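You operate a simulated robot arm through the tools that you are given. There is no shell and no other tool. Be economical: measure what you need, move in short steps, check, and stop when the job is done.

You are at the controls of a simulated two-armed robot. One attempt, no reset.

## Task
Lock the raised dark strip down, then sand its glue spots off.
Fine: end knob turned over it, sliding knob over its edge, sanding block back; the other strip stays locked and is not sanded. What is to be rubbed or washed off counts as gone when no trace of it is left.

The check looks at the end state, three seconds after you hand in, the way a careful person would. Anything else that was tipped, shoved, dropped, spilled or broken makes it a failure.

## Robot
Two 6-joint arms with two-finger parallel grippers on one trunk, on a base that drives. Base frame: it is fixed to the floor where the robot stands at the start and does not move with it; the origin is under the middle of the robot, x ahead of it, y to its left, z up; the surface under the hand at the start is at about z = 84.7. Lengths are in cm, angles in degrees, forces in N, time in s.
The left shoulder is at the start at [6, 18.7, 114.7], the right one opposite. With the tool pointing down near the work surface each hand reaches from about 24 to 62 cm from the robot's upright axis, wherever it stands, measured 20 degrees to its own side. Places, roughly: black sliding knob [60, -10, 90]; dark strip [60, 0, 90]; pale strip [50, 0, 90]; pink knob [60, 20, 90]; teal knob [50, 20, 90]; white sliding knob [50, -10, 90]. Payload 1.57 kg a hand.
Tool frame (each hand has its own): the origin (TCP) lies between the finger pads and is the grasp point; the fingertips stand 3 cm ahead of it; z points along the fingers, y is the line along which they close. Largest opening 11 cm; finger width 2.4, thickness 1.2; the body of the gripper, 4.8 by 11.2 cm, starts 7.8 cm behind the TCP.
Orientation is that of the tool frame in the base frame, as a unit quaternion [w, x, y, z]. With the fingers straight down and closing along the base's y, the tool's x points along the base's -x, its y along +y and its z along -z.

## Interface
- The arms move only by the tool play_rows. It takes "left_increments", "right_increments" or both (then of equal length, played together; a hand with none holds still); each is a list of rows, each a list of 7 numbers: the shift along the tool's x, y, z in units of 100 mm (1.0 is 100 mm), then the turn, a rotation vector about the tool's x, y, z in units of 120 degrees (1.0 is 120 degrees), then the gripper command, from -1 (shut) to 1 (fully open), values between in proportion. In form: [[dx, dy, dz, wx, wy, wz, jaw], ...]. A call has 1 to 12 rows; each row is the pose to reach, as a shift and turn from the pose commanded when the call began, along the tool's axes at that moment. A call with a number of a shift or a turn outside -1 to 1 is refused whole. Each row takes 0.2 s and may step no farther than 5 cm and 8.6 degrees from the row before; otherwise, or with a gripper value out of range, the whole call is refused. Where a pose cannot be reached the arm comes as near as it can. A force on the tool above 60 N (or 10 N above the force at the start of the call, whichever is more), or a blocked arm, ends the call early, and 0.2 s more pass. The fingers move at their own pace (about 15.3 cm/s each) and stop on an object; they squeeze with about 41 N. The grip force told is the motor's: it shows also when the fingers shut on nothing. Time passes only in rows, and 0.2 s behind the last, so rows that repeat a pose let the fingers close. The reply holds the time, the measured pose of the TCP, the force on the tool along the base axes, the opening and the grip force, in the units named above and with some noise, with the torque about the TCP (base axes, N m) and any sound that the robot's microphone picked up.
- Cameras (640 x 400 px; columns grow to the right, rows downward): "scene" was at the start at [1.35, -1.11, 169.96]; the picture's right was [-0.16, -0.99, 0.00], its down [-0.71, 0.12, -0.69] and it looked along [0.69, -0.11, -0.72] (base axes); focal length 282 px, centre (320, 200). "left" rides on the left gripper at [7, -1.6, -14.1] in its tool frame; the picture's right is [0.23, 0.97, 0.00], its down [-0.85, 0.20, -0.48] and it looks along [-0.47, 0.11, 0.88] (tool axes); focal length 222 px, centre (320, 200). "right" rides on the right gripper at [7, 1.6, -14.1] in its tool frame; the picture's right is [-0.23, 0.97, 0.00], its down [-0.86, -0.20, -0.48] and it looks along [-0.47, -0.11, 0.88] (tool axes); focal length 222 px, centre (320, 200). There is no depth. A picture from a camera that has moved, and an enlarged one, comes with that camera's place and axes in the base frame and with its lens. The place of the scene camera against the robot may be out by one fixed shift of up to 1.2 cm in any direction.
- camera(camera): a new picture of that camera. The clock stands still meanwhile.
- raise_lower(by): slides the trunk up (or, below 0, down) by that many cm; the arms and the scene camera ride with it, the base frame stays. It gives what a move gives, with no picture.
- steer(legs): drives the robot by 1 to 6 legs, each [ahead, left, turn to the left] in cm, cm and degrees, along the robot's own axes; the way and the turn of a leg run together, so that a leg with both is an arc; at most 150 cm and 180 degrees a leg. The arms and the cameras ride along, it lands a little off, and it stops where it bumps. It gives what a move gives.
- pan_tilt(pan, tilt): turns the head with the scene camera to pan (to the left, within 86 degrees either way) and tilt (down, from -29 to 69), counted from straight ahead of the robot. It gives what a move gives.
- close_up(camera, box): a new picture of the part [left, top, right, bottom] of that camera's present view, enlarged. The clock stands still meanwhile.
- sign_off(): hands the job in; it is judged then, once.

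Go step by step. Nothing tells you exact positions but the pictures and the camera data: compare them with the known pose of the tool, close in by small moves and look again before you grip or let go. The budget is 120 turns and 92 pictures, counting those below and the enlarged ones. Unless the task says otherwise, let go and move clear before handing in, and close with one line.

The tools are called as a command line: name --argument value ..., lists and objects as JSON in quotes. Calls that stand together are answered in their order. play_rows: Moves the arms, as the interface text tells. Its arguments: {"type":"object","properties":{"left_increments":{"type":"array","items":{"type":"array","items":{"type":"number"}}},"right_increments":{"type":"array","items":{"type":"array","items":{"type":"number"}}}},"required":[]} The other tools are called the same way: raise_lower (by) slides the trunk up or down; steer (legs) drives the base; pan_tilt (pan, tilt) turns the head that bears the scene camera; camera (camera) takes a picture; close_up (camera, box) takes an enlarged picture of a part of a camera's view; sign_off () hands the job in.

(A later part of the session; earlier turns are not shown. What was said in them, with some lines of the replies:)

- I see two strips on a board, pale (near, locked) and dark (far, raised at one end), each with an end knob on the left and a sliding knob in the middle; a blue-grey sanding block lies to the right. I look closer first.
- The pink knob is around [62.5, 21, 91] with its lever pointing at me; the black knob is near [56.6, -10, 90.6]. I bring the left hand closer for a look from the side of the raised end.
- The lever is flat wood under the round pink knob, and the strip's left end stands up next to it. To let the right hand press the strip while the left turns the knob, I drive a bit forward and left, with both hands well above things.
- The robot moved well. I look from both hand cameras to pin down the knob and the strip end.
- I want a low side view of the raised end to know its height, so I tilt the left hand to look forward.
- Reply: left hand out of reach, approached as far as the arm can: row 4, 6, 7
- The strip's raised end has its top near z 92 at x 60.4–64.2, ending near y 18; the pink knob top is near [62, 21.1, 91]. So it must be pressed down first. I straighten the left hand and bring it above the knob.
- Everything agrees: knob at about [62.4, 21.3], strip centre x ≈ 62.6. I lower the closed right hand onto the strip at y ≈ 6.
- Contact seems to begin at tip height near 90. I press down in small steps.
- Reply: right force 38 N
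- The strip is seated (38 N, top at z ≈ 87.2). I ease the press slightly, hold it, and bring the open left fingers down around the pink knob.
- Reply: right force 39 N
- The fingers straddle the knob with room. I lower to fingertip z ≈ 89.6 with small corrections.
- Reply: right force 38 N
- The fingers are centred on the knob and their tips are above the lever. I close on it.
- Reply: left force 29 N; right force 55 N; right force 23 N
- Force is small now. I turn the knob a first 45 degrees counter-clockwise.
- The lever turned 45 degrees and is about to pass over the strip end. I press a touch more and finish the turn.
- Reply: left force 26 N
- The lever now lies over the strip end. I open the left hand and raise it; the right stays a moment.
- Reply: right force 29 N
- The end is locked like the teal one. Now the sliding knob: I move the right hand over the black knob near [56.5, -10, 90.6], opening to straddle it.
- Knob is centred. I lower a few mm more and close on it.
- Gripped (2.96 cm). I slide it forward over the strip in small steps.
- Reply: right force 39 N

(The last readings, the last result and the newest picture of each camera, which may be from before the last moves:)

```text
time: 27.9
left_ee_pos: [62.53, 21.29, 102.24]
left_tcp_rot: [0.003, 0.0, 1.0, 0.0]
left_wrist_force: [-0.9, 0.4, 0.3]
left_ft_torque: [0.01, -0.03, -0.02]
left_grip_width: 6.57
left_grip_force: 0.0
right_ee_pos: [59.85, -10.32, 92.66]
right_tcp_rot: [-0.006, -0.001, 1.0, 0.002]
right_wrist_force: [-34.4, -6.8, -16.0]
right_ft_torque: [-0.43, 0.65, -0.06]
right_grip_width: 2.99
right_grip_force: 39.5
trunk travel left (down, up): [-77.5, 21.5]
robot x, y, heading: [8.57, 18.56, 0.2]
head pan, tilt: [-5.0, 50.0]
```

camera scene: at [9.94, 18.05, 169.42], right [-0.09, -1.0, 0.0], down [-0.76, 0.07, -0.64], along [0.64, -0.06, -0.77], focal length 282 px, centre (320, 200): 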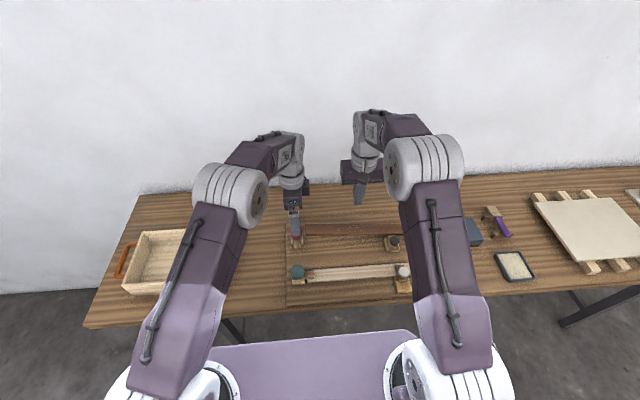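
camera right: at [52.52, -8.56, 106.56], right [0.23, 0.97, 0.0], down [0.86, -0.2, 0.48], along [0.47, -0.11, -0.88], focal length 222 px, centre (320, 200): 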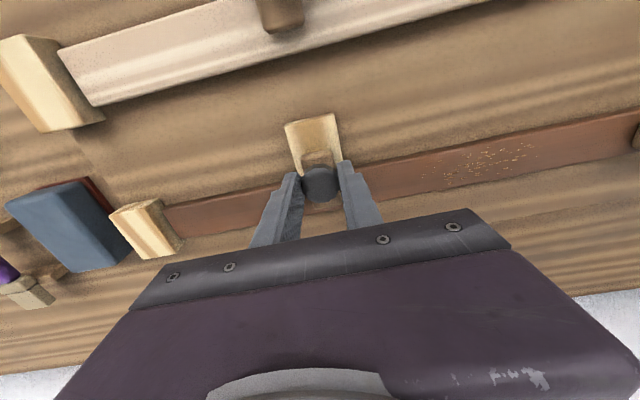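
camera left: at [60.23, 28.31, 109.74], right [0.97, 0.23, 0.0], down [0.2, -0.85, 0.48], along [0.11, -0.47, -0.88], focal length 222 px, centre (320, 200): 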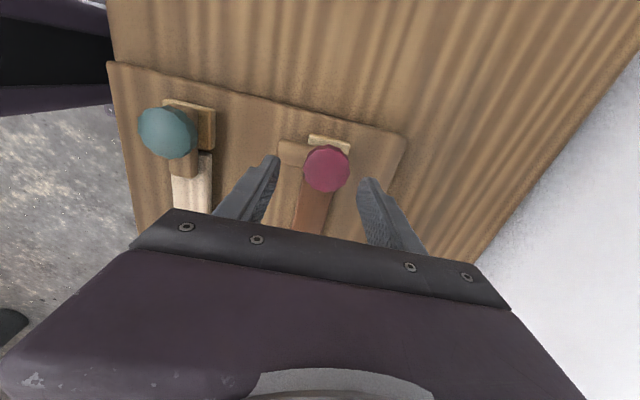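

It reached its stop at x ≈ 59.8 (34 N). I relax, let go and rise to look.

play_rows --right_increments '[[0.07, 0, 0, 0, 0, 0, -1], [0.07, 0, 0, 0, 0, 0, 0.2], [0.07, 0, 0, 0, 0, 0, 0.2], [0.07, 0, -0.3, 0, 0, 0, 0.2], [0.2, 0.3, -0.7, 0, 0, 0, 0.2], [0.5, 0.6, -1.0, 0, 0, 0, 0.2]]'

camera --camera "right"

```text
refused: row 5 steps farther than a row can; nothing moved
```

```text
59 pictures are left
camera right: at [52.95, -8.61, 106.67], right [0.23, 0.97, 0.0], down [0.86, -0.2, 0.47], along [0.46, -0.1, -0.88], focal length 222 px, centre (320, 200)
```

right: 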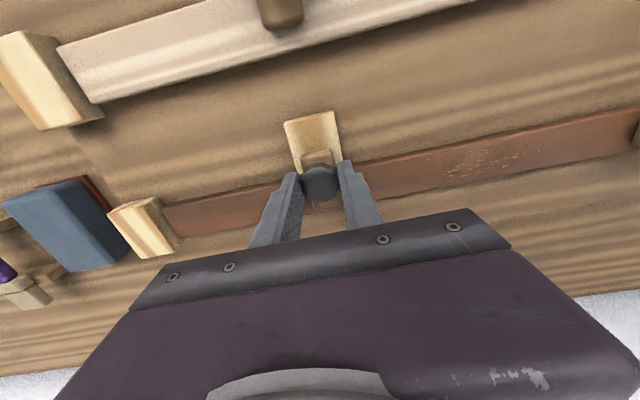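

play_rows --right_increments '[[0.07, 0, 0, 0, 0, 0, -1], [0.07, 0, 0, 0, 0, 0, 0.2], [0.07, 0, 0, 0, 0, 0, 0.2], [0.07, 0, -0.3, 0, 0, 0, 0.2], [0.1, 0.1, -0.6, 0, 0, 0, 0.2], [0.3, 0.2, -0.9, 0, 0, 0, 0.2]]'

camera --camera "right"

```text
time: 29.3
left_ee_pos: [62.78, 21.59, 102.18]
left_tcp_rot: [0.001, -0.001, 1.0, 0.0]
left_wrist_force: [-0.3, 0.2, -0.7]
left_ft_torque: [-0.01, -0.01, 0.02]
left_grip_width: 6.6
left_grip_force: 0.1
right_ee_pos: [57.3, -8.15, 101.66]
right_tcp_rot: [0.001, 0.0, 1.0, 0.0]
right_wrist_force: [-0.6, 0.1, 0.2]
right_ft_torque: [0.01, 0.01, 0.02]
right_grip_width: 6.62
right_grip_force: 0.1
trunk travel left (down, up): [-77.5, 21.5]
robot x, y, heading: [8.86, 18.39, 0.1]
head pan, tilt: [-5.0, 50.0]
```

```text
58 pictures are left
camera right: at [50.34, -6.4, 115.8], right [0.23, 0.97, 0.0], down [0.85, -0.2, 0.48], along [0.47, -0.11, -0.88], focal length 222 px, centre (320, 200)
```

right: 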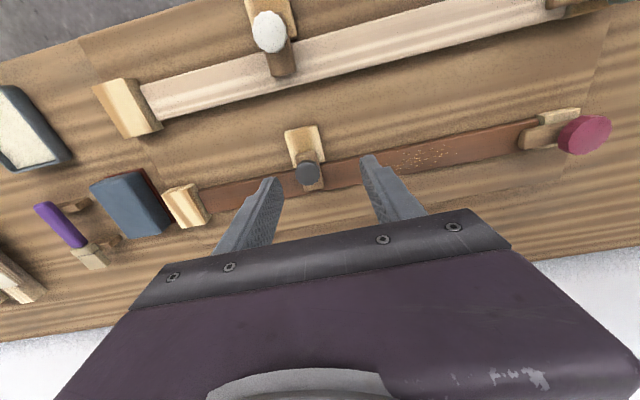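

close_up --camera "right" --box '[220, 0, 380, 210]'

close_up --camera "right" --box '[60, 130, 220, 250]'

```text
1.90 times, centred on (300, 105) of right
camera zoom: at [50.34, -6.4, 115.8], right [0.23, 0.97, 0.0], down [0.85, -0.2, 0.48], along [0.47, -0.11, -0.88], focal length 423 px, centre (358, 381)
```

zoom: 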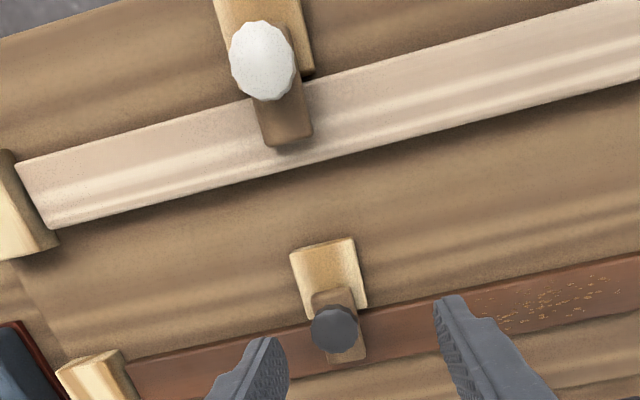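

```text
3.33 times, centred on (140, 190) of right
camera zoom: at [50.34, -6.4, 115.8], right [0.23, 0.97, 0.0], down [0.85, -0.2, 0.48], along [0.47, -0.11, -0.88], focal length 740 px, centre (920, 233)
```

zoom: 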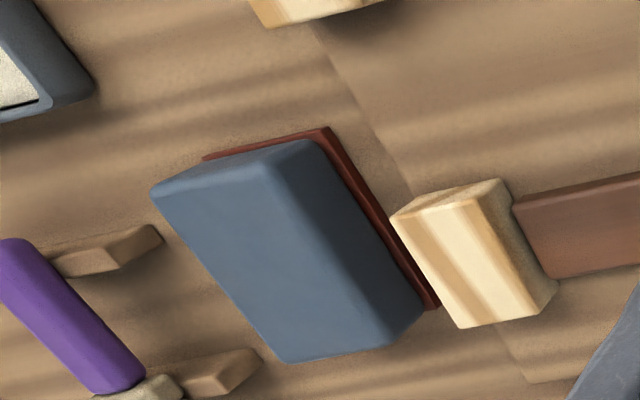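

Both locks now match the pale strip's. The sanding block sits near [60, -37] on a thin dark red base; it is out of right-hand reach, so I drive back to the right.

steer --legs '[[0, -32, 0]]'

camera --camera "right"

camera --camera "scene"

```text
time: 31.4
left_ee_pos: [63.1, -9.83, 101.96]
left_tcp_rot: [0.0, -0.003, 1.0, 0.0]
left_wrist_force: [0.2, 0.0, 0.2]
left_ft_torque: [-0.04, 0.01, -0.01]
left_grip_width: 6.61
left_grip_force: 0.1
right_ee_pos: [57.78, -39.61, 101.68]
right_tcp_rot: [-0.001, -0.002, 1.0, 0.0]
right_wrist_force: [-1.1, -0.5, 0.2]
right_ft_torque: [-0.01, -0.04, -0.02]
right_grip_width: 6.61
right_grip_force: 0.1
trunk travel left (down, up): [-77.5, 21.5]
robot x, y, heading: [9.28, -13.01, -0.0]
head pan, tilt: [-5.0, 50.0]
```

```text
55 pictures are left
camera right: at [50.74, -37.77, 115.73], right [0.22, 0.98, 0.0], down [0.86, -0.19, 0.48], along [0.47, -0.11, -0.88], focal length 222 px, centre (320, 200)
```

right: 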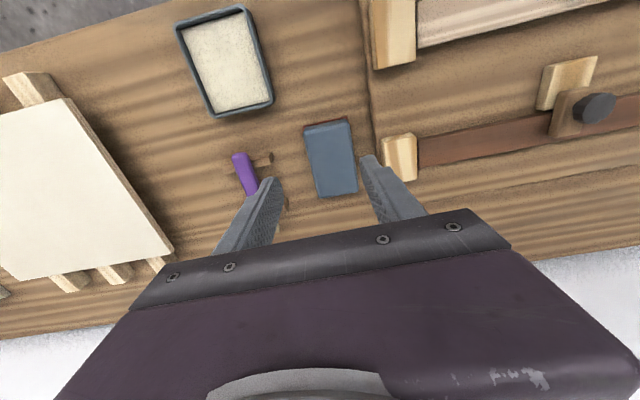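

```text
54 pictures are left
camera scene: at [10.03, -13.41, 169.42], right [-0.08, -1.0, 0.0], down [-0.76, 0.06, -0.64], along [0.64, -0.05, -0.77], focal length 282 px, centre (320, 200)
```

scene: 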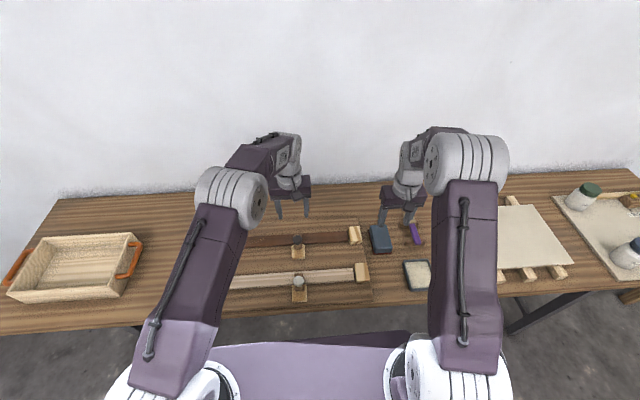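

close_up --camera "right" --box '[220, 90, 460, 240]'

close_up --camera "scene" --box '[320, 200, 450, 300]'

```text
2.67 times, centred on (340, 165) of right
camera zoom: at [50.74, -37.77, 115.73], right [0.22, 0.98, 0.0], down [0.86, -0.19, 0.48], along [0.47, -0.11, -0.88], focal length 592 px, centre (267, 293)
```

zoom: 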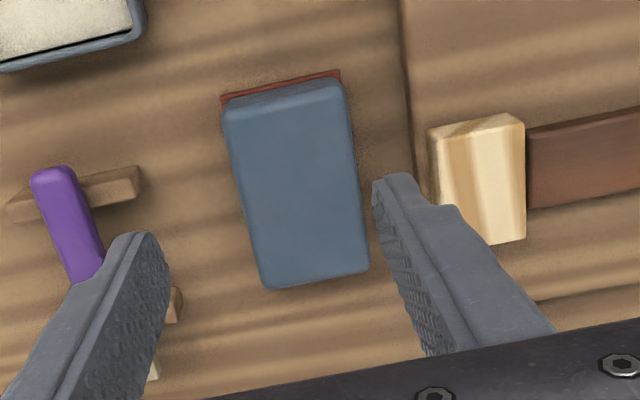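

```text
4.00 times, centred on (385, 250) of scene
camera zoom: at [10.03, -13.41, 169.42], right [-0.08, -1.0, 0.0], down [-0.76, 0.06, -0.64], along [0.64, -0.05, -0.77], focal length 1127 px, centre (60, 0)
```

zoom: 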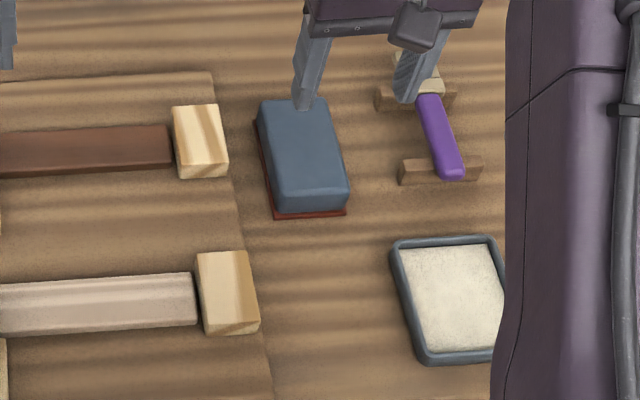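

The block is aligned with x: centre ≈ [60.1, -38.3], 5.3 wide in y, 9.5 long, top near z 88. I lower the right hand around it in two stages.

play_rows --right_increments '[[-0.1, 0.06, 0.3, 0, 0, 0, 0.45], [-0.23, 0.12, 0.6, 0, 0, 0, 0.45], [-0.23, 0.12, 0.8, 0, 0, 0, 0.45], [-0.23, 0.12, 0.8, 0, 0, 0, 0.45]]'

camera --camera "right"

close_up --camera "scene" --box '[320, 180, 450, 280]'

```text
time: 32.4
left_ee_pos: [62.91, -9.84, 101.96]
left_tcp_rot: [0.0, -0.003, 1.0, 0.0]
left_wrist_force: [0.4, 0.1, -0.3]
left_ft_torque: [0.0, 0.04, 0.02]
left_grip_width: 6.6
left_grip_force: 0.0
right_ee_pos: [60.08, -38.35, 93.59]
right_tcp_rot: [0.0, -0.003, 1.0, 0.001]
right_wrist_force: [0.0, -0.1, 0.1]
right_ft_torque: [-0.03, -0.02, -0.04]
right_grip_width: 7.97
right_grip_force: 0.0
trunk travel left (down, up): [-77.5, 21.5]
robot x, y, heading: [8.98, -12.8, 0.5]
head pan, tilt: [-5.0, 50.0]
```

```text
51 pictures are left
camera right: at [53.05, -36.63, 107.62], right [0.22, 0.98, 0.0], down [0.86, -0.19, 0.48], along [0.47, -0.11, -0.88], focal length 222 px, centre (320, 200)
```

right: 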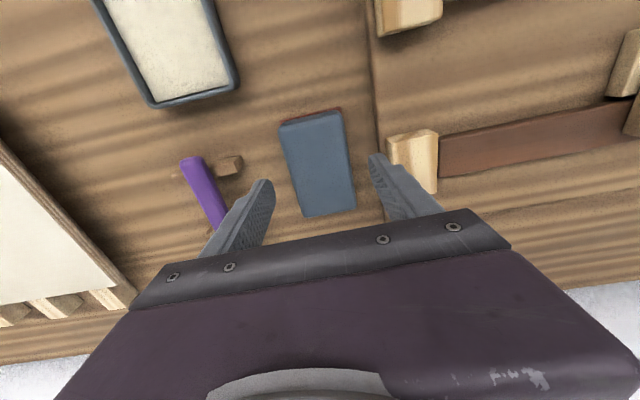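

```text
4.00 times, centred on (385, 230) of scene
camera zoom: at [10.02, -13.5, 169.42], right [-0.08, -1.0, 0.0], down [-0.76, 0.06, -0.64], along [0.64, -0.05, -0.77], focal length 1127 px, centre (60, 80)
```

zoom: 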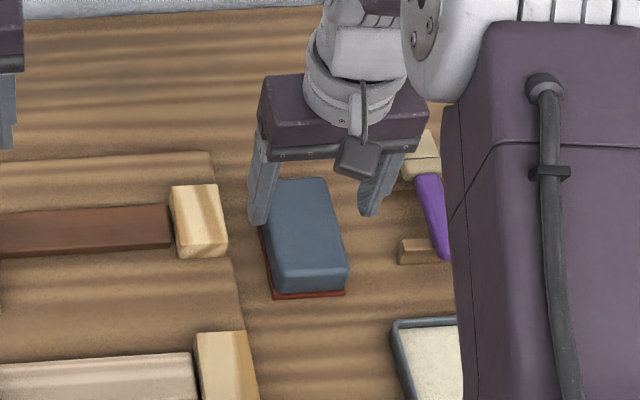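

Well centred. I go down and close on the block.

play_rows --right_increments '[[0.02, 0, 0.15, 0, 0, 0, 0.45], [0.02, 0, 0.3, 0, 0, 0, 0.45], [0.02, 0, 0.4, 0, 0, 0, 0.45], [0.02, 0, 0.47, 0, 0, 0, 0.45]]'

camera --camera "right"

```text
time: 33.4
left_ee_pos: [63.05, -9.92, 101.97]
left_tcp_rot: [-0.001, -0.004, 1.0, 0.0]
left_wrist_force: [0.2, -1.2, -0.1]
left_ft_torque: [0.0, 0.03, -0.04]
left_grip_width: 6.58
left_grip_force: 0.0
right_ee_pos: [59.92, -38.44, 89.01]
right_tcp_rot: [0.0, -0.002, 1.0, -0.001]
right_wrist_force: [-0.4, 1.1, 0.2]
right_ft_torque: [0.01, 0.01, -0.01]
right_grip_width: 7.98
right_grip_force: 0.0
trunk travel left (down, up): [-77.5, 21.5]
robot x, y, heading: [9.22, -13.25, 0.5]
head pan, tilt: [-5.0, 50.0]
```

```text
49 pictures are left
camera right: at [52.91, -36.69, 103.0], right [0.22, 0.98, 0.0], down [0.86, -0.19, 0.48], along [0.47, -0.11, -0.88], focal length 222 px, centre (320, 200)
```

right: 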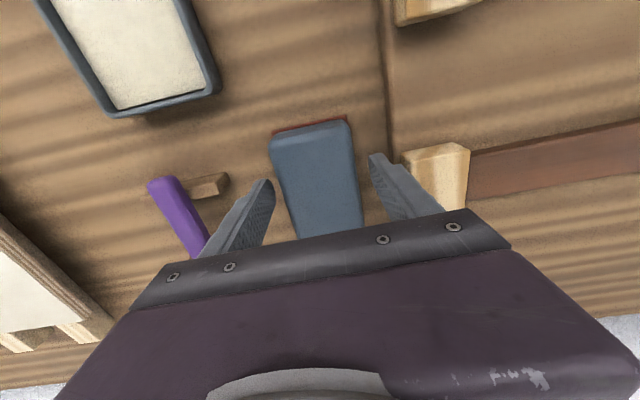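

play_rows --right_increments '[[0, 0, 0, 0, 0, 0, -0.1], [0, 0, 0, 0, 0, 0, -0.5], [0, 0, 0, 0, 0, 0, -1], [0, 0, 0, 0, 0, 0, -1]]'

```text
time: 34.4
left_ee_pos: [62.96, -9.91, 102.05]
left_tcp_rot: [0.0, -0.004, 1.0, 0.001]
left_wrist_force: [-0.3, -0.1, 0.4]
left_ft_torque: [0.0, 0.04, 0.02]
left_grip_width: 6.6
left_grip_force: 0.1
right_ee_pos: [59.94, -38.47, 88.91]
right_tcp_rot: [0.001, -0.002, 1.0, 0.0]
right_wrist_force: [0.7, -0.9, -0.2]
right_ft_torque: [0.05, -0.14, -0.03]
right_grip_width: 5.92
right_grip_force: 41.1
trunk travel left (down, up): [-77.5, 21.5]
robot x, y, heading: [8.92, -12.84, 0.3]
head pan, tilt: [-5.0, 50.0]
```

Gripped at 5.9 cm, with home TCP at [59.93, -38.45, 88.95]. I lift straight up and check its place.

play_rows --right_increments '[[0, 0, -0.2, 0, 0, 0, -1], [0, 0, -0.5, 0, 0, 0, -1], [0, 0, -0.9, 0, 0, 0, -1], [0, 0, -0.95, 0, 0, 0, -1]]'

close_up --camera "scene" --box '[320, 180, 450, 280]'

camera --camera "right"

```text
time: 35.4
left_ee_pos: [62.97, -9.89, 102.01]
left_tcp_rot: [0.0, -0.003, 1.0, -0.001]
left_wrist_force: [0.7, 0.0, -0.5]
left_ft_torque: [0.0, 0.03, 0.01]
left_grip_width: 6.6
left_grip_force: 0.0
right_ee_pos: [59.94, -38.43, 98.33]
right_tcp_rot: [0.0, -0.003, 1.0, 0.0]
right_wrist_force: [-0.1, 0.4, -1.8]
right_ft_torque: [0.06, 0.02, -0.01]
right_grip_width: 5.95
right_grip_force: 41.4
trunk travel left (down, up): [-77.5, 21.5]
robot x, y, heading: [9.22, -12.89, 0.4]
head pan, tilt: [-5.0, 50.0]
```

```text
4.00 times, centred on (385, 230) of scene
camera zoom: at [10.08, -13.59, 169.41], right [-0.08, -1.0, 0.0], down [-0.76, 0.06, -0.64], along [0.64, -0.05, -0.77], focal length 1127 px, centre (60, 80)
```

zoom: 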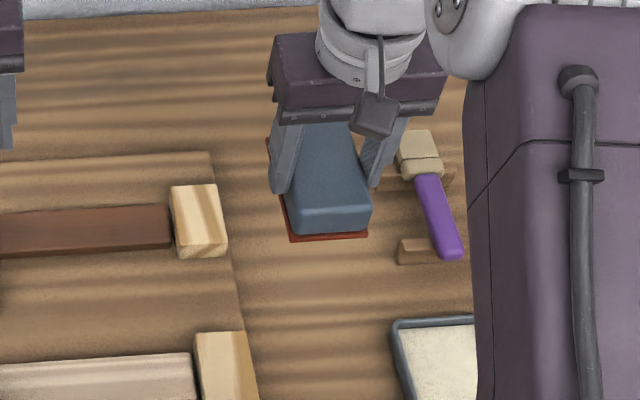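

```text
47 pictures are left
camera right: at [52.83, -36.7, 112.37], right [0.22, 0.98, 0.0], down [0.86, -0.19, 0.48], along [0.47, -0.11, -0.88], focal length 222 px, centre (320, 200)
```

right: 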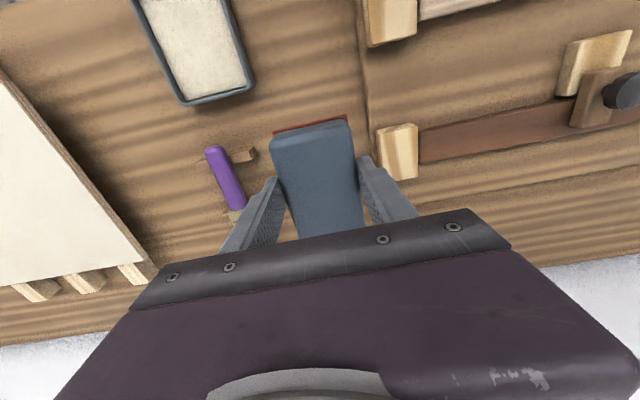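

The red is the block's own abrasive sole, fixed to it. I drive back left and then move the left hand out of the way.

steer --legs '[[0, 30, 0]]'

play_rows --left_increments '[[0.05, 0.4, -0.2, 0, 0, 0, 0.2], [0.2, 0.8, -0.4, 0, 0, 0, 0.2], [0.5, 1.0, -0.6, 0, 0, 0, 0.2]]'

camera --camera "scene"

camera --camera "right"

```text
time: 37.4
left_ee_pos: [62.73, 19.67, 102.15]
left_tcp_rot: [0.0, -0.007, 1.0, 0.001]
left_wrist_force: [0.3, -0.8, 0.2]
left_ft_torque: [-0.01, 0.0, 0.0]
left_grip_width: 6.61
left_grip_force: 0.0
right_ee_pos: [59.81, -9.0, 98.2]
right_tcp_rot: [0.0, -0.007, 1.0, 0.001]
right_wrist_force: [0.5, -0.1, -1.9]
right_ft_torque: [0.03, 0.02, 0.01]
right_grip_width: 5.93
right_grip_force: 41.1
trunk travel left (down, up): [-77.5, 21.5]
robot x, y, heading: [8.64, 16.06, 0.8]
head pan, tilt: [-5.0, 50.0]
```

```text
time: 38.2
left_ee_pos: [57.51, 29.68, 108.22]
left_tcp_rot: [0.001, -0.007, 1.0, 0.0]
left_wrist_force: [-0.4, 0.4, -0.9]
left_ft_torque: [0.03, -0.04, 0.0]
left_grip_width: 6.58
left_grip_force: 0.0
right_ee_pos: [59.61, -8.87, 98.47]
right_tcp_rot: [0.001, -0.006, 1.0, 0.0]
right_wrist_force: [0.5, 0.9, -1.4]
right_ft_torque: [0.01, -0.01, -0.05]
right_grip_width: 5.93
right_grip_force: 40.7
trunk travel left (down, up): [-77.5, 21.5]
robot x, y, heading: [8.95, 16.08, 0.8]
head pan, tilt: [-5.0, 50.0]
```

```text
46 pictures are left
camera scene: at [9.55, 15.73, 169.42], right [-0.08, -1.0, 0.0], down [-0.76, 0.06, -0.64], along [0.64, -0.05, -0.77], focal length 282 px, centre (320, 200)
```

scene: 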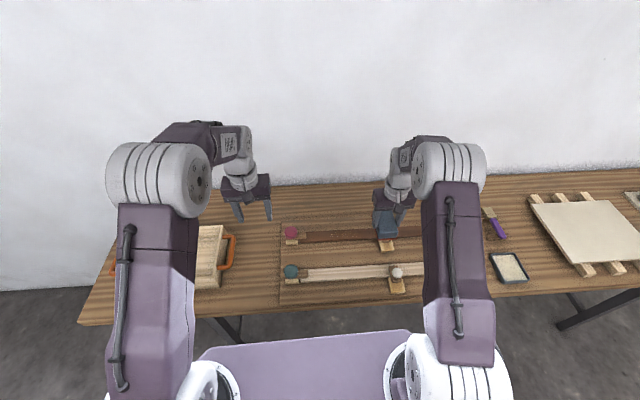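

```text
45 pictures are left
camera right: at [52.54, -7.15, 112.42], right [0.22, 0.98, 0.0], down [0.86, -0.19, 0.48], along [0.47, -0.1, -0.88], focal length 222 px, centre (320, 200)
```

right: 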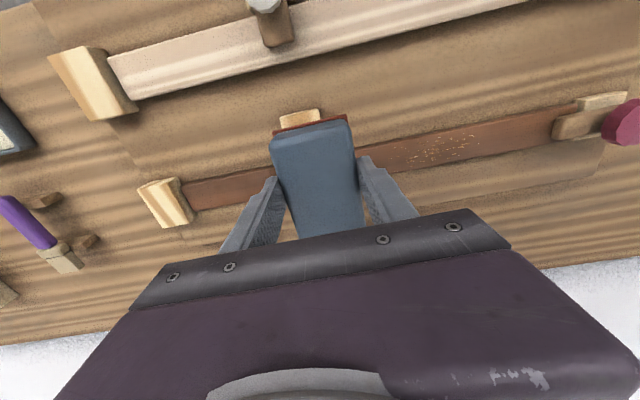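

close_up --camera "right" --box '[370, 90, 530, 190]'

close_up --camera "scene" --box '[280, 200, 420, 290]'

```text
4.00 times, centred on (450, 140) of right
camera zoom: at [52.54, -7.15, 112.42], right [0.22, 0.98, 0.0], down [0.86, -0.19, 0.48], along [0.47, -0.1, -0.88], focal length 888 px, centre (-200, 440)
```

zoom: 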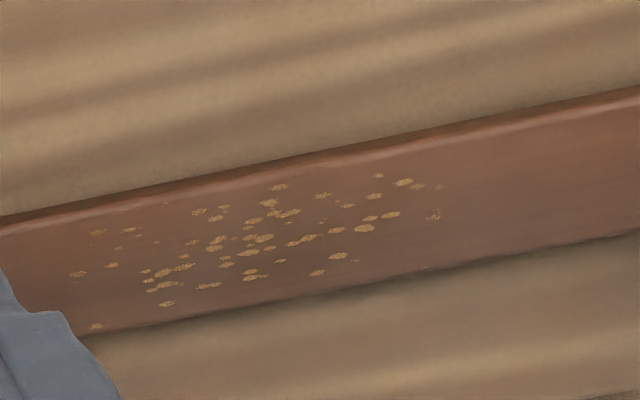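

```text
4.44 times, centred on (350, 245) of scene
camera zoom: at [9.55, 15.73, 169.42], right [-0.08, -1.0, 0.0], down [-0.76, 0.06, -0.64], along [0.64, -0.05, -0.77], focal length 1252 px, centre (187, 0)
```

zoom: 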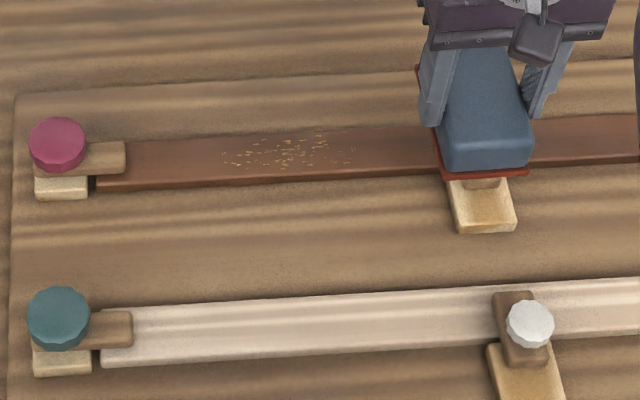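

Glue spots span y ≈ -1 to 9.2 over the whole strip width. I carry the block over them and lower to just above the strip.

play_rows --right_increments '[[-0.1, 0.4, 0, 0, 0, 0, -1], [-0.2, 0.8, 0, 0, 0, 0, -1], [-0.27, 1.0, 0, 0, 0, 0, -1], [-0.27, 1.0, 0.3, 0, 0, 0, -1], [-0.27, 1.0, 0.55, 0, 0, 0, -1]]'

play_rows --right_increments '[[0, 0.2, 0.05, 0, 0, 0, -1], [0, 0.3, 0.1, 0, 0, 0, -1], [0, 0.3, 0.15, 0, 0, 0, -1], [0, 0.3, 0.18, 0, 0, 0, -1]]'

close_up --camera "scene" --box '[280, 200, 420, 290]'

```text
time: 39.4
left_ee_pos: [57.77, 29.71, 108.17]
left_tcp_rot: [0.0, -0.006, 1.0, 0.0]
left_wrist_force: [0.1, 0.2, 1.3]
left_ft_torque: [-0.03, -0.02, -0.05]
left_grip_width: 6.61
left_grip_force: 0.0
right_ee_pos: [62.29, 1.12, 92.78]
right_tcp_rot: [-0.001, -0.006, 1.0, 0.0]
right_wrist_force: [0.3, 0.2, -1.6]
right_ft_torque: [0.03, -0.02, 0.03]
right_grip_width: 5.93
right_grip_force: 41.4
trunk travel left (down, up): [-77.5, 21.5]
robot x, y, heading: [8.76, 16.35, 0.8]
head pan, tilt: [-5.0, 50.0]
```

```text
time: 40.4
left_ee_pos: [57.45, 29.68, 108.22]
left_tcp_rot: [0.001, -0.006, 1.0, 0.0]
left_wrist_force: [-1.5, 0.4, 0.9]
left_ft_torque: [-0.03, 0.04, 0.0]
left_grip_width: 6.58
left_grip_force: 0.0
right_ee_pos: [62.12, 4.17, 91.2]
right_tcp_rot: [0.004, -0.006, 1.0, -0.001]
right_wrist_force: [2.8, -4.3, 36.4]
right_ft_torque: [-0.2, -0.16, -0.04]
right_grip_width: 5.97
right_grip_force: 41.0
trunk travel left (down, up): [-77.5, 21.5]
robot x, y, heading: [8.34, 16.12, 0.8]
head pan, tilt: [-5.0, 50.0]
```

```text
4.44 times, centred on (350, 245) of scene
camera zoom: at [9.32, 15.73, 169.45], right [-0.08, -1.0, 0.0], down [-0.76, 0.06, -0.64], along [0.64, -0.05, -0.76], focal length 1252 px, centre (187, 0)
```

zoom: 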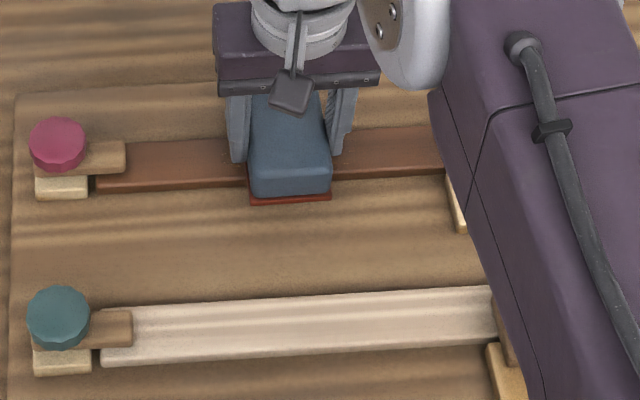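

In contact at 36 N. I ease by 1 mm and stroke along the strip between y ≈ -1 and 9.3.

play_rows --right_increments '[[0, 0.1, -0.01, 0, 0, 0, -1], [0, 0.25, -0.01, 0, 0, 0, -1], [0, 0.4, -0.01, 0, 0, 0, -1], [0, 0.51, -0.01, 0, 0, 0, -1], [0, 0.35, -0.01, 0, 0, 0, -1], [0, 0.15, -0.01, 0, 0, 0, -1], [0, -0.05, -0.01, 0, 0, 0, -1], [0, -0.25, -0.01, 0, 0, 0, -1], [0, -0.45, -0.01, 0, 0, 0, -1], [0, -0.55, -0.01, 0, 0, 0, -1], [0, -0.35, -0.01, 0, 0, 0, -1], [0, -0.15, -0.01, 0, 0, 0, -1]]'

close_up --camera "scene" --box '[280, 200, 420, 290]'

```text
time: 43.0
left_ee_pos: [57.6, 29.82, 108.25]
left_tcp_rot: [0.001, -0.007, 1.0, 0.0]
left_wrist_force: [-0.3, -0.1, 0.0]
left_ft_torque: [0.03, 0.02, 0.0]
left_grip_width: 6.61
left_grip_force: 0.0
right_ee_pos: [62.01, 2.64, 91.26]
right_tcp_rot: [0.001, -0.006, 1.0, -0.001]
right_wrist_force: [-0.6, -9.1, 22.6]
right_ft_torque: [-0.05, -0.37, -0.13]
right_grip_width: 5.89
right_grip_force: 40.9
trunk travel left (down, up): [-77.5, 21.5]
robot x, y, heading: [8.71, 15.93, 0.8]
head pan, tilt: [-5.0, 50.0]
```

```text
4.44 times, centred on (350, 245) of scene
camera zoom: at [9.34, 15.81, 169.42], right [-0.08, -1.0, 0.0], down [-0.76, 0.06, -0.64], along [0.64, -0.05, -0.76], focal length 1252 px, centre (187, 0)
```

zoom: 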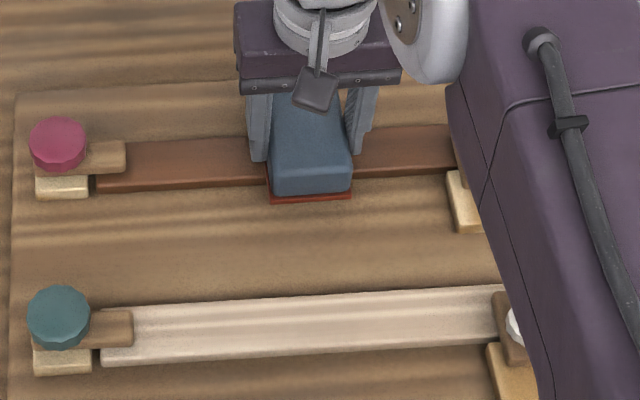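

Works smoothly at about 23 N. I repeat the strokes several times.

play_rows --right_increments '[[0, 0.15, 0, 0, 0, 0, -1], [0, 0.35, 0, 0, 0, 0, -1], [0, 0.55, 0, 0, 0, 0, -1], [0, 0.66, 0, 0, 0, 0, -1], [0, 0.5, 0, 0, 0, 0, -1], [0, 0.3, 0, 0, 0, 0, -1], [0, 0.1, 0, 0, 0, 0, -1], [0, -0.1, 0, 0, 0, 0, -1], [0, -0.3, 0, 0, 0, 0, -1], [0, -0.42, 0, 0, 0, 0, -1], [0, -0.25, 0, 0, 0, 0, -1], [0, 0, 0, 0, 0, 0, -1]]'

play_rows --right_increments '[[0, 0.15, 0, 0, 0, 0, -1], [0, 0.35, 0, 0, 0, 0, -1], [0, 0.55, 0, 0, 0, 0, -1], [0, 0.66, 0, 0, 0, 0, -1], [0, 0.5, 0, 0, 0, 0, -1], [0, 0.3, 0, 0, 0, 0, -1], [0, 0.1, 0, 0, 0, 0, -1], [0, -0.1, 0, 0, 0, 0, -1], [0, -0.3, 0, 0, 0, 0, -1], [0, -0.42, 0, 0, 0, 0, -1], [0, -0.25, 0, 0, 0, 0, -1], [0, 0, 0, 0, 0, 0, -1]]'

play_rows --right_increments '[[0, 0, -0.1, 0, 0, 0, -1], [0, 0, -0.4, 0, 0, 0, -1], [0, -0.3, -0.6, 0, 0, 0, -1], [0, -0.7, -0.6, 0, 0, 0, -1], [0, -1.0, -0.6, 0, 0, 0, -1]]'

close_up --camera "right" --box '[370, 90, 530, 190]'

close_up --camera "scene" --box '[280, 200, 420, 290]'

```text
time: 45.6
left_ee_pos: [57.62, 29.82, 108.24]
left_tcp_rot: [0.001, -0.007, 1.0, -0.001]
left_wrist_force: [0.1, 0.1, 0.0]
left_ft_torque: [-0.03, -0.01, -0.01]
left_grip_width: 6.59
left_grip_force: 0.0
right_ee_pos: [62.13, 2.98, 91.26]
right_tcp_rot: [-0.001, -0.004, 1.0, 0.0]
right_wrist_force: [-0.3, -4.7, 12.7]
right_ft_torque: [0.02, -0.23, -0.1]
right_grip_width: 5.92
right_grip_force: 40.5
trunk travel left (down, up): [-77.5, 21.5]
robot x, y, heading: [9.08, 16.18, 0.8]
head pan, tilt: [-5.0, 50.0]
```

```text
time: 48.2
left_ee_pos: [57.37, 29.75, 108.22]
left_tcp_rot: [0.002, -0.006, 1.0, -0.001]
left_wrist_force: [0.8, -0.1, 0.4]
left_ft_torque: [-0.01, 0.03, 0.0]
left_grip_width: 6.57
left_grip_force: 0.1
right_ee_pos: [62.05, 2.69, 91.14]
right_tcp_rot: [0.002, -0.004, 1.0, -0.001]
right_wrist_force: [-0.7, -8.4, 25.0]
right_ft_torque: [-0.15, 0.1, 0.0]
right_grip_width: 5.92
right_grip_force: 41.0
trunk travel left (down, up): [-77.5, 21.5]
robot x, y, heading: [8.73, 16.33, 0.7]
head pan, tilt: [-5.0, 50.0]
```

```text
time: 49.4
left_ee_pos: [57.72, 29.76, 108.18]
left_tcp_rot: [0.0, -0.006, 1.0, 0.0]
left_wrist_force: [0.1, -0.6, 0.1]
left_ft_torque: [0.02, 0.0, 0.0]
left_grip_width: 6.6
left_grip_force: 0.1
right_ee_pos: [62.35, -7.4, 97.3]
right_tcp_rot: [-0.001, -0.006, 1.0, 0.0]
right_wrist_force: [-0.2, -0.3, -1.4]
right_ft_torque: [-0.03, 0.0, 0.0]
right_grip_width: 5.92
right_grip_force: 40.5
trunk travel left (down, up): [-77.5, 21.5]
robot x, y, heading: [8.56, 16.01, 0.6]
head pan, tilt: [-5.0, 50.0]
```

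```text
4.00 times, centred on (450, 140) of right
camera zoom: at [55.33, -5.78, 111.39], right [0.22, 0.98, 0.0], down [0.86, -0.19, 0.48], along [0.47, -0.1, -0.88], focal length 888 px, centre (-200, 440)
```

zoom: 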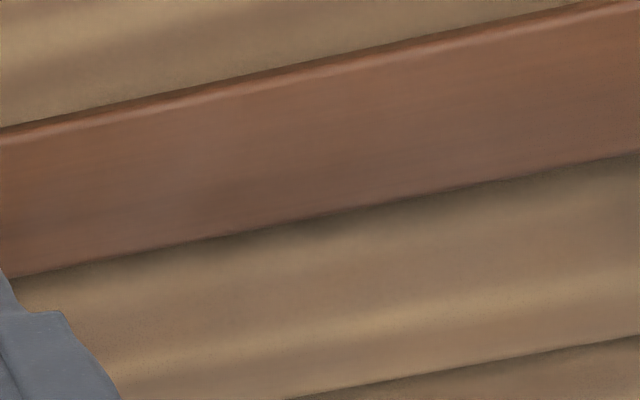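

```text
4.44 times, centred on (350, 245) of scene
camera zoom: at [9.74, 15.6, 169.42], right [-0.07, -1.0, 0.0], down [-0.76, 0.06, -0.64], along [0.64, -0.05, -0.77], focal length 1252 px, centre (187, 0)
```

zoom: 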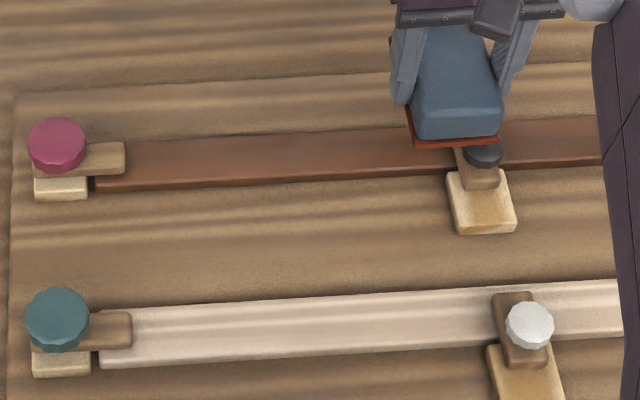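

No trace left in view. I drive back to return the block.

steer --legs '[[0, -30, -0.6]]'

close_up --camera "scene" --box '[200, 200, 420, 320]'

camera --camera "right"

```text
time: 51.4
left_ee_pos: [58.01, -0.1, 108.13]
left_tcp_rot: [-0.001, -0.002, 1.0, 0.0]
left_wrist_force: [-0.8, -0.2, -0.5]
left_ft_torque: [-0.01, 0.0, 0.01]
left_grip_width: 6.62
left_grip_force: 0.2
right_ee_pos: [62.56, -37.26, 97.33]
right_tcp_rot: [0.001, -0.003, 1.0, 0.0]
right_wrist_force: [0.4, 0.3, -1.5]
right_ft_torque: [-0.03, 0.0, 0.0]
right_grip_width: 5.94
right_grip_force: 40.9
trunk travel left (down, up): [-77.5, 21.5]
robot x, y, heading: [9.05, -13.44, 0.1]
head pan, tilt: [-5.0, 50.0]
```

```text
2.91 times, centred on (310, 260) of scene
camera zoom: at [10.03, -13.75, 169.42], right [-0.08, -1.0, 0.0], down [-0.76, 0.06, -0.64], along [0.64, -0.05, -0.77], focal length 820 px, centre (349, 26)
```

zoom: 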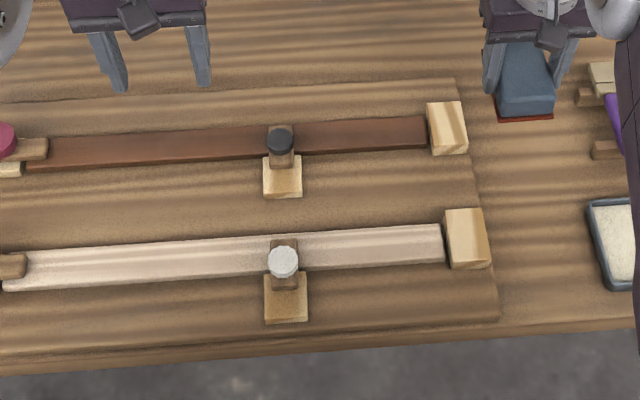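

```text
37 pictures are left
camera right: at [55.47, -35.52, 111.41], right [0.22, 0.97, 0.0], down [0.86, -0.19, 0.48], along [0.47, -0.11, -0.88], focal length 222 px, centre (320, 200)
```

right: 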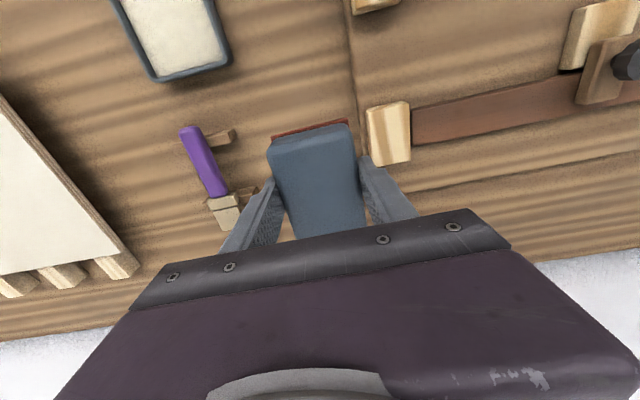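

The strip looks clean. I lower the block to its home spot.

play_rows --right_increments '[[0.1, -0.06, 0.1, 0, 0, 0, -1], [0.26, -0.12, 0.3, 0, 0, 0, -1], [0.26, -0.12, 0.5, 0, 0, 0, -1], [0.26, -0.12, 0.7, 0, 0, 0, -1], [0.26, -0.12, 0.78, 0, 0, 0, -1]]'

camera --camera "right"

```text
time: 52.6
left_ee_pos: [57.99, -0.18, 108.0]
left_tcp_rot: [0.0, -0.003, 1.0, 0.001]
left_wrist_force: [0.5, 0.6, 0.1]
left_ft_torque: [-0.01, -0.01, 0.0]
left_grip_width: 6.6
left_grip_force: 0.0
right_ee_pos: [60.07, -38.75, 89.57]
right_tcp_rot: [0.0, -0.002, 1.0, 0.0]
right_wrist_force: [0.5, -0.2, -1.1]
right_ft_torque: [0.03, 0.01, 0.04]
right_grip_width: 5.95
right_grip_force: 40.8
trunk travel left (down, up): [-77.5, 21.5]
robot x, y, heading: [9.32, -13.15, 0.2]
head pan, tilt: [-5.0, 50.0]
```

```text
36 pictures are left
camera right: at [53.01, -36.92, 103.55], right [0.22, 0.97, 0.0], down [0.86, -0.2, 0.48], along [0.47, -0.11, -0.88], focal length 222 px, centre (320, 200)
```

right: 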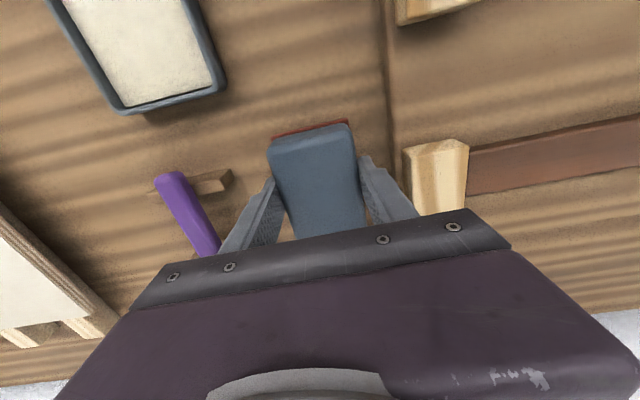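

play_rows --right_increments '[[0.01, 0.02, 0.03, 0, 0, 0, -1], [0.01, 0.02, 0.05, 0, 0, 0, -1], [0.01, 0.02, 0.065, 0, 0, 0, -1], [0.01, 0.02, 0.065, 0, 0, 0, -1]]'

```text
time: 53.6
left_ee_pos: [57.95, -0.22, 108.1]
left_tcp_rot: [0.0, -0.002, 1.0, 0.0]
left_wrist_force: [0.8, 1.3, 0.0]
left_ft_torque: [0.0, 0.01, 0.01]
left_grip_width: 6.62
left_grip_force: 0.0
right_ee_pos: [59.8, -38.54, 88.96]
right_tcp_rot: [0.0, -0.003, 1.0, 0.0]
right_wrist_force: [0.1, 0.4, -1.1]
right_ft_torque: [0.0, 0.02, 0.0]
right_grip_width: 5.95
right_grip_force: 41.7
trunk travel left (down, up): [-77.5, 21.5]
robot x, y, heading: [9.15, -13.64, 0.3]
head pan, tilt: [-5.0, 50.0]
```

play_rows --right_increments '[[0, 0, 0.01, 0, 0, 0, -1], [0, 0, 0.02, 0, 0, 0, -1], [0, 0, 0.02, 0, 0, 0, -1]]'

```text
time: 54.4
left_ee_pos: [57.99, -0.25, 108.18]
left_tcp_rot: [0.0, -0.003, 1.0, 0.0]
left_wrist_force: [0.4, 0.5, 0.0]
left_ft_torque: [-0.02, 0.03, 0.01]
left_grip_width: 6.59
left_grip_force: 0.0
right_ee_pos: [59.79, -38.35, 88.7]
right_tcp_rot: [0.001, -0.003, 1.0, -0.001]
right_wrist_force: [-0.5, -0.4, -1.7]
right_ft_torque: [0.02, 0.02, 0.01]
right_grip_width: 5.93
right_grip_force: 41.7
trunk travel left (down, up): [-77.5, 21.5]
robot x, y, heading: [8.92, -13.11, 0.2]
head pan, tilt: [-5.0, 50.0]
```

play_rows --right_increments '[[0, 0, 0.01, 0, 0, 0, -1], [0, 0, 0.02, 0, 0, 0, -1], [0, 0, 0.03, 0, 0, 0, -1], [0, 0, 0.03, 0, 0, 0, -1]]'

```text
time: 55.4
left_ee_pos: [58.05, -0.25, 108.06]
left_tcp_rot: [0.0, -0.002, 1.0, 0.0]
left_wrist_force: [-0.4, 0.3, 0.5]
left_ft_torque: [-0.02, 0.01, -0.02]
left_grip_width: 6.6
left_grip_force: 0.0
right_ee_pos: [59.78, -38.35, 88.3]
right_tcp_rot: [0.0, -0.003, 1.0, 0.001]
right_wrist_force: [-0.5, -0.7, -1.4]
right_ft_torque: [0.0, 0.03, -0.01]
right_grip_width: 5.94
right_grip_force: 41.7
trunk travel left (down, up): [-77.5, 21.5]
robot x, y, heading: [8.94, -13.57, 0.4]
head pan, tilt: [-5.0, 50.0]
```

close_up --camera "scene" --box '[340, 190, 440, 270]'

play_rows --right_increments '[[0, 0, 0.01, 0, 0, 0, -1], [0, 0, 0.015, 0, 0, 0, -1]]'

```text
5.00 times, centred on (390, 230) of scene
camera zoom: at [10.04, -13.94, 169.42], right [-0.08, -1.0, 0.0], down [-0.76, 0.06, -0.64], along [0.64, -0.05, -0.77], focal length 1409 px, centre (-30, 50)
```

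zoom: 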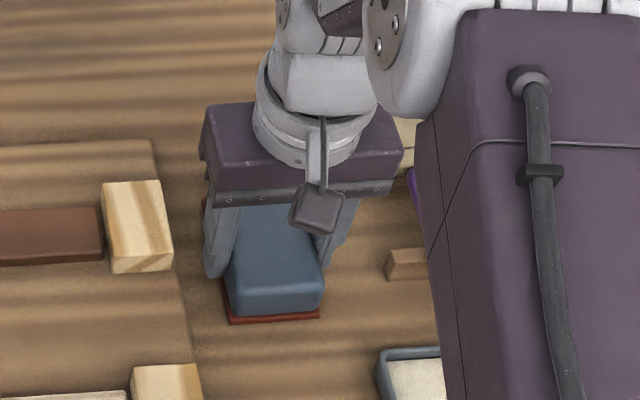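

```text
time: 56.0
left_ee_pos: [58.06, -0.29, 108.1]
left_tcp_rot: [0.0, -0.003, 1.0, 0.0]
left_wrist_force: [0.2, 0.3, -0.2]
left_ft_torque: [-0.02, -0.02, -0.01]
left_grip_width: 6.61
left_grip_force: 0.0
right_ee_pos: [59.77, -38.38, 88.2]
right_tcp_rot: [0.0, -0.003, 1.0, 0.0]
right_wrist_force: [-1.0, -0.6, -1.1]
right_ft_torque: [0.0, 0.03, 0.0]
right_grip_width: 5.92
right_grip_force: 40.7
trunk travel left (down, up): [-77.5, 21.5]
robot x, y, heading: [8.84, -13.22, 0.4]
head pan, tilt: [-5.0, 50.0]
```

play_rows --right_increments '[[0, 0, 0.01, 0, 0, 0, -1], [0, 0, 0.02, 0, 0, 0, -1], [0, 0, 0.02, 0, 0, 0, -1]]'

close_up --camera "right" --box '[220, 90, 420, 240]'

close_up --camera "scene" --box '[370, 215, 420, 255]'

```text
time: 56.8
left_ee_pos: [58.01, -0.14, 108.2]
left_tcp_rot: [0.001, -0.003, 1.0, 0.001]
left_wrist_force: [-0.4, 0.8, -0.8]
left_ft_torque: [-0.01, -0.01, 0.0]
left_grip_width: 6.63
left_grip_force: 0.0
right_ee_pos: [59.71, -38.47, 88.01]
right_tcp_rot: [0.001, -0.002, 1.0, 0.0]
right_wrist_force: [0.0, -0.8, 6.1]
right_ft_torque: [0.15, -0.16, 0.0]
right_grip_width: 5.92
right_grip_force: 41.4
trunk travel left (down, up): [-77.5, 21.5]
robot x, y, heading: [9.04, -13.36, 0.2]
head pan, tilt: [-5.0, 50.0]
```

```text
2.67 times, centred on (320, 165) of right
camera zoom: at [52.74, -36.61, 102.1], right [0.22, 0.97, 0.0], down [0.86, -0.2, 0.48], along [0.47, -0.11, -0.88], focal length 592 px, centre (320, 293)
```

zoom: 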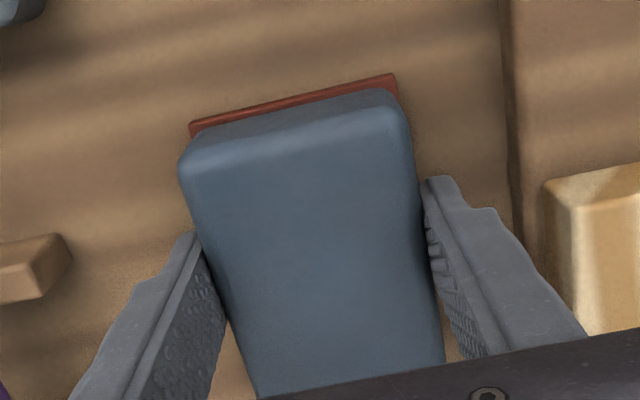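

```text
10.00 times, centred on (395, 235) of scene
camera zoom: at [9.91, -13.9, 169.43], right [-0.08, -1.0, 0.0], down [-0.76, 0.06, -0.64], along [0.64, -0.05, -0.77], focal length 2817 px, centre (-430, -150)
```

zoom: 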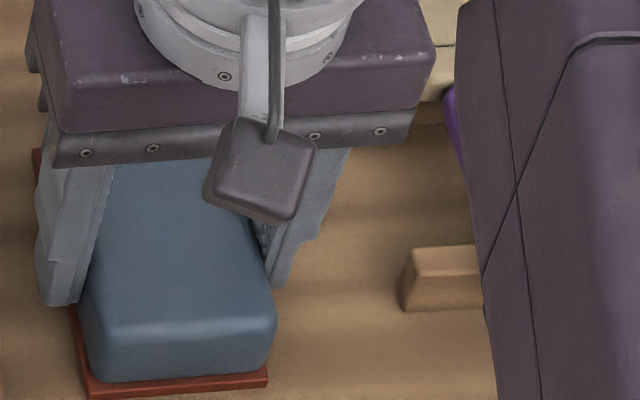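

It touches the table now (6 N). I open and rise straight up.

play_rows --right_increments '[[0, 0, -0.005, 0, 0, 0, 0.3], [0, 0, -0.005, 0, 0, 0, 0.45], [0, 0, -0.005, 0, 0, 0, 0.45], [0, 0, -0.3, 0, 0, 0, 0.45], [0, 0, -0.7, 0, 0, 0, 0.45], [0.2, 0, -1.0, 0, 0, 0, 0.45]]'

camera --camera "right"

close_up --camera "scene" --box '[320, 200, 450, 300]'

close_up --camera "scene" --box '[190, 220, 330, 300]'

```text
time: 58.2
left_ee_pos: [57.83, -0.21, 108.12]
left_tcp_rot: [0.001, -0.003, 1.0, 0.0]
left_wrist_force: [0.2, 0.3, 0.2]
left_ft_torque: [-0.02, -0.03, 0.0]
left_grip_width: 6.61
left_grip_force: 0.0
right_ee_pos: [57.81, -38.37, 98.13]
right_tcp_rot: [0.0, -0.003, 1.0, 0.0]
right_wrist_force: [0.7, -0.1, -0.5]
right_ft_torque: [0.05, -0.04, 0.03]
right_grip_width: 7.99
right_grip_force: 0.1
trunk travel left (down, up): [-77.5, 21.5]
robot x, y, heading: [8.56, -13.43, 0.4]
head pan, tilt: [-5.0, 50.0]
```

```text
32 pictures are left
camera right: at [50.71, -36.48, 112.17], right [0.22, 0.97, 0.0], down [0.86, -0.2, 0.48], along [0.47, -0.11, -0.88], focal length 222 px, centre (320, 200)
```

right: 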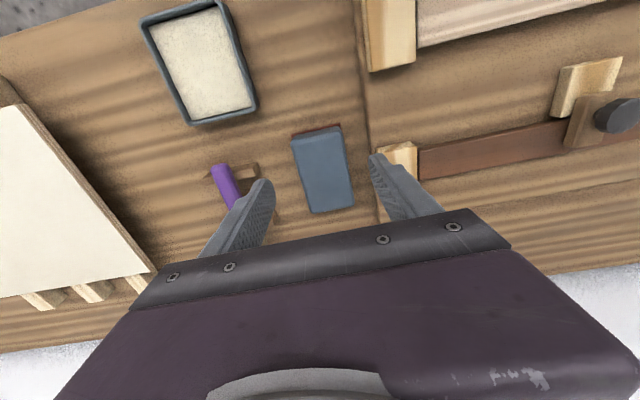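

```text
4.00 times, centred on (385, 250) of scene
camera zoom: at [9.84, -13.89, 169.41], right [-0.08, -1.0, 0.0], down [-0.76, 0.06, -0.64], along [0.64, -0.05, -0.77], focal length 1127 px, centre (60, 0)
```

zoom: 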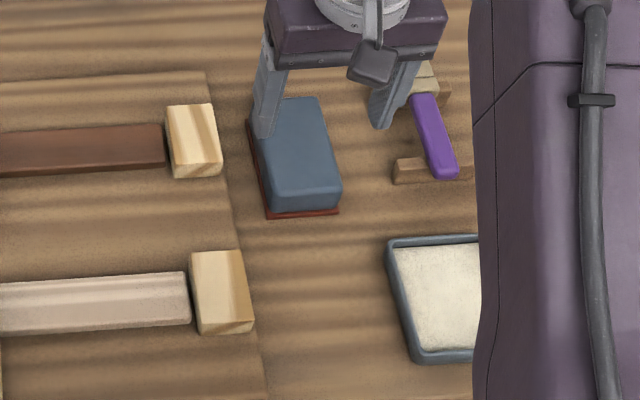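

```text
4.57 times, centred on (260, 260) of scene
camera zoom: at [9.84, -13.89, 169.41], right [-0.08, -1.0, 0.0], down [-0.76, 0.06, -0.64], along [0.64, -0.05, -0.77], focal length 1288 px, centre (594, -74)
```

zoom: 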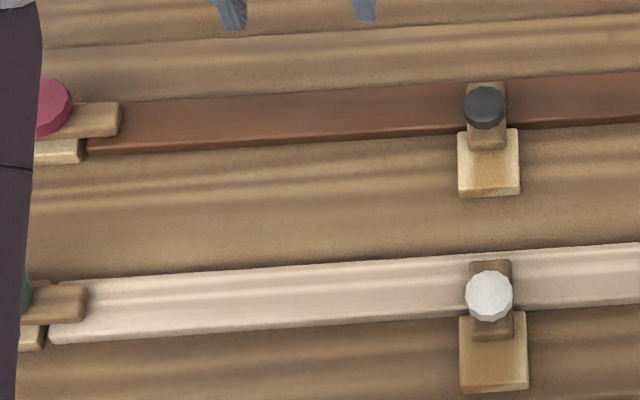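

The block is back where it stood. One last close check of the strip for residues with the left camera.

camera --camera "left"

close_up --camera "left" --box '[240, 90, 420, 210]'

```text
29 pictures are left
camera left: at [50.89, -1.84, 122.21], right [-0.23, 0.97, 0.0], down [0.85, 0.2, 0.48], along [0.47, 0.11, -0.88], focal length 222 px, centre (320, 200)
```

left: 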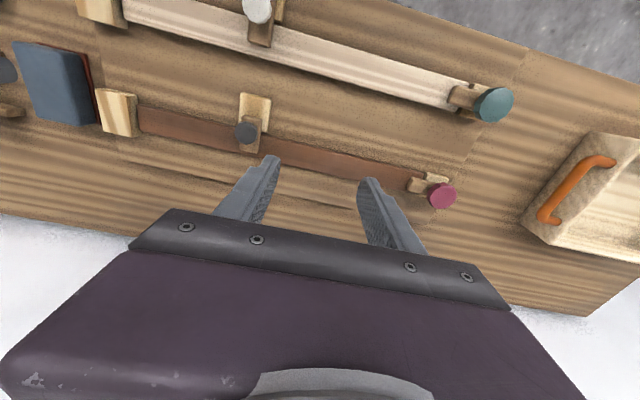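

```text
3.33 times, centred on (330, 150) of left
camera zoom: at [50.89, -1.84, 122.21], right [-0.23, 0.97, 0.0], down [0.85, 0.2, 0.48], along [0.47, 0.11, -0.88], focal length 740 px, centre (287, 367)
```

zoom: 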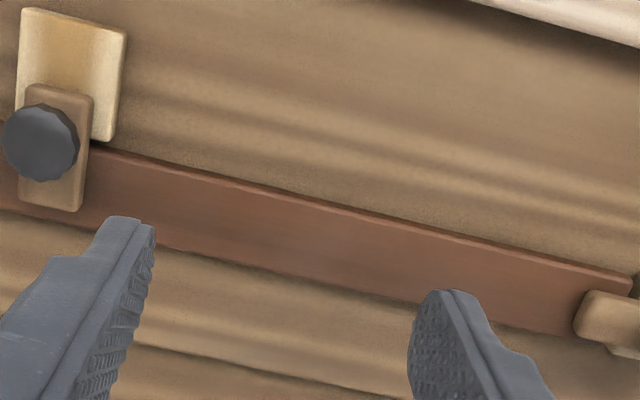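

The strip is clean, both locks are over it, the pale strip is untouched, the block is back, and both hands are clear.

sign_off

```text
The job is handed in.
```

The dark strip is locked down under its end knob and sliding knob. Its glue spots are sanded off with no trace visible, the pale strip is still locked and unsanded, and the sanding block is back in its place.
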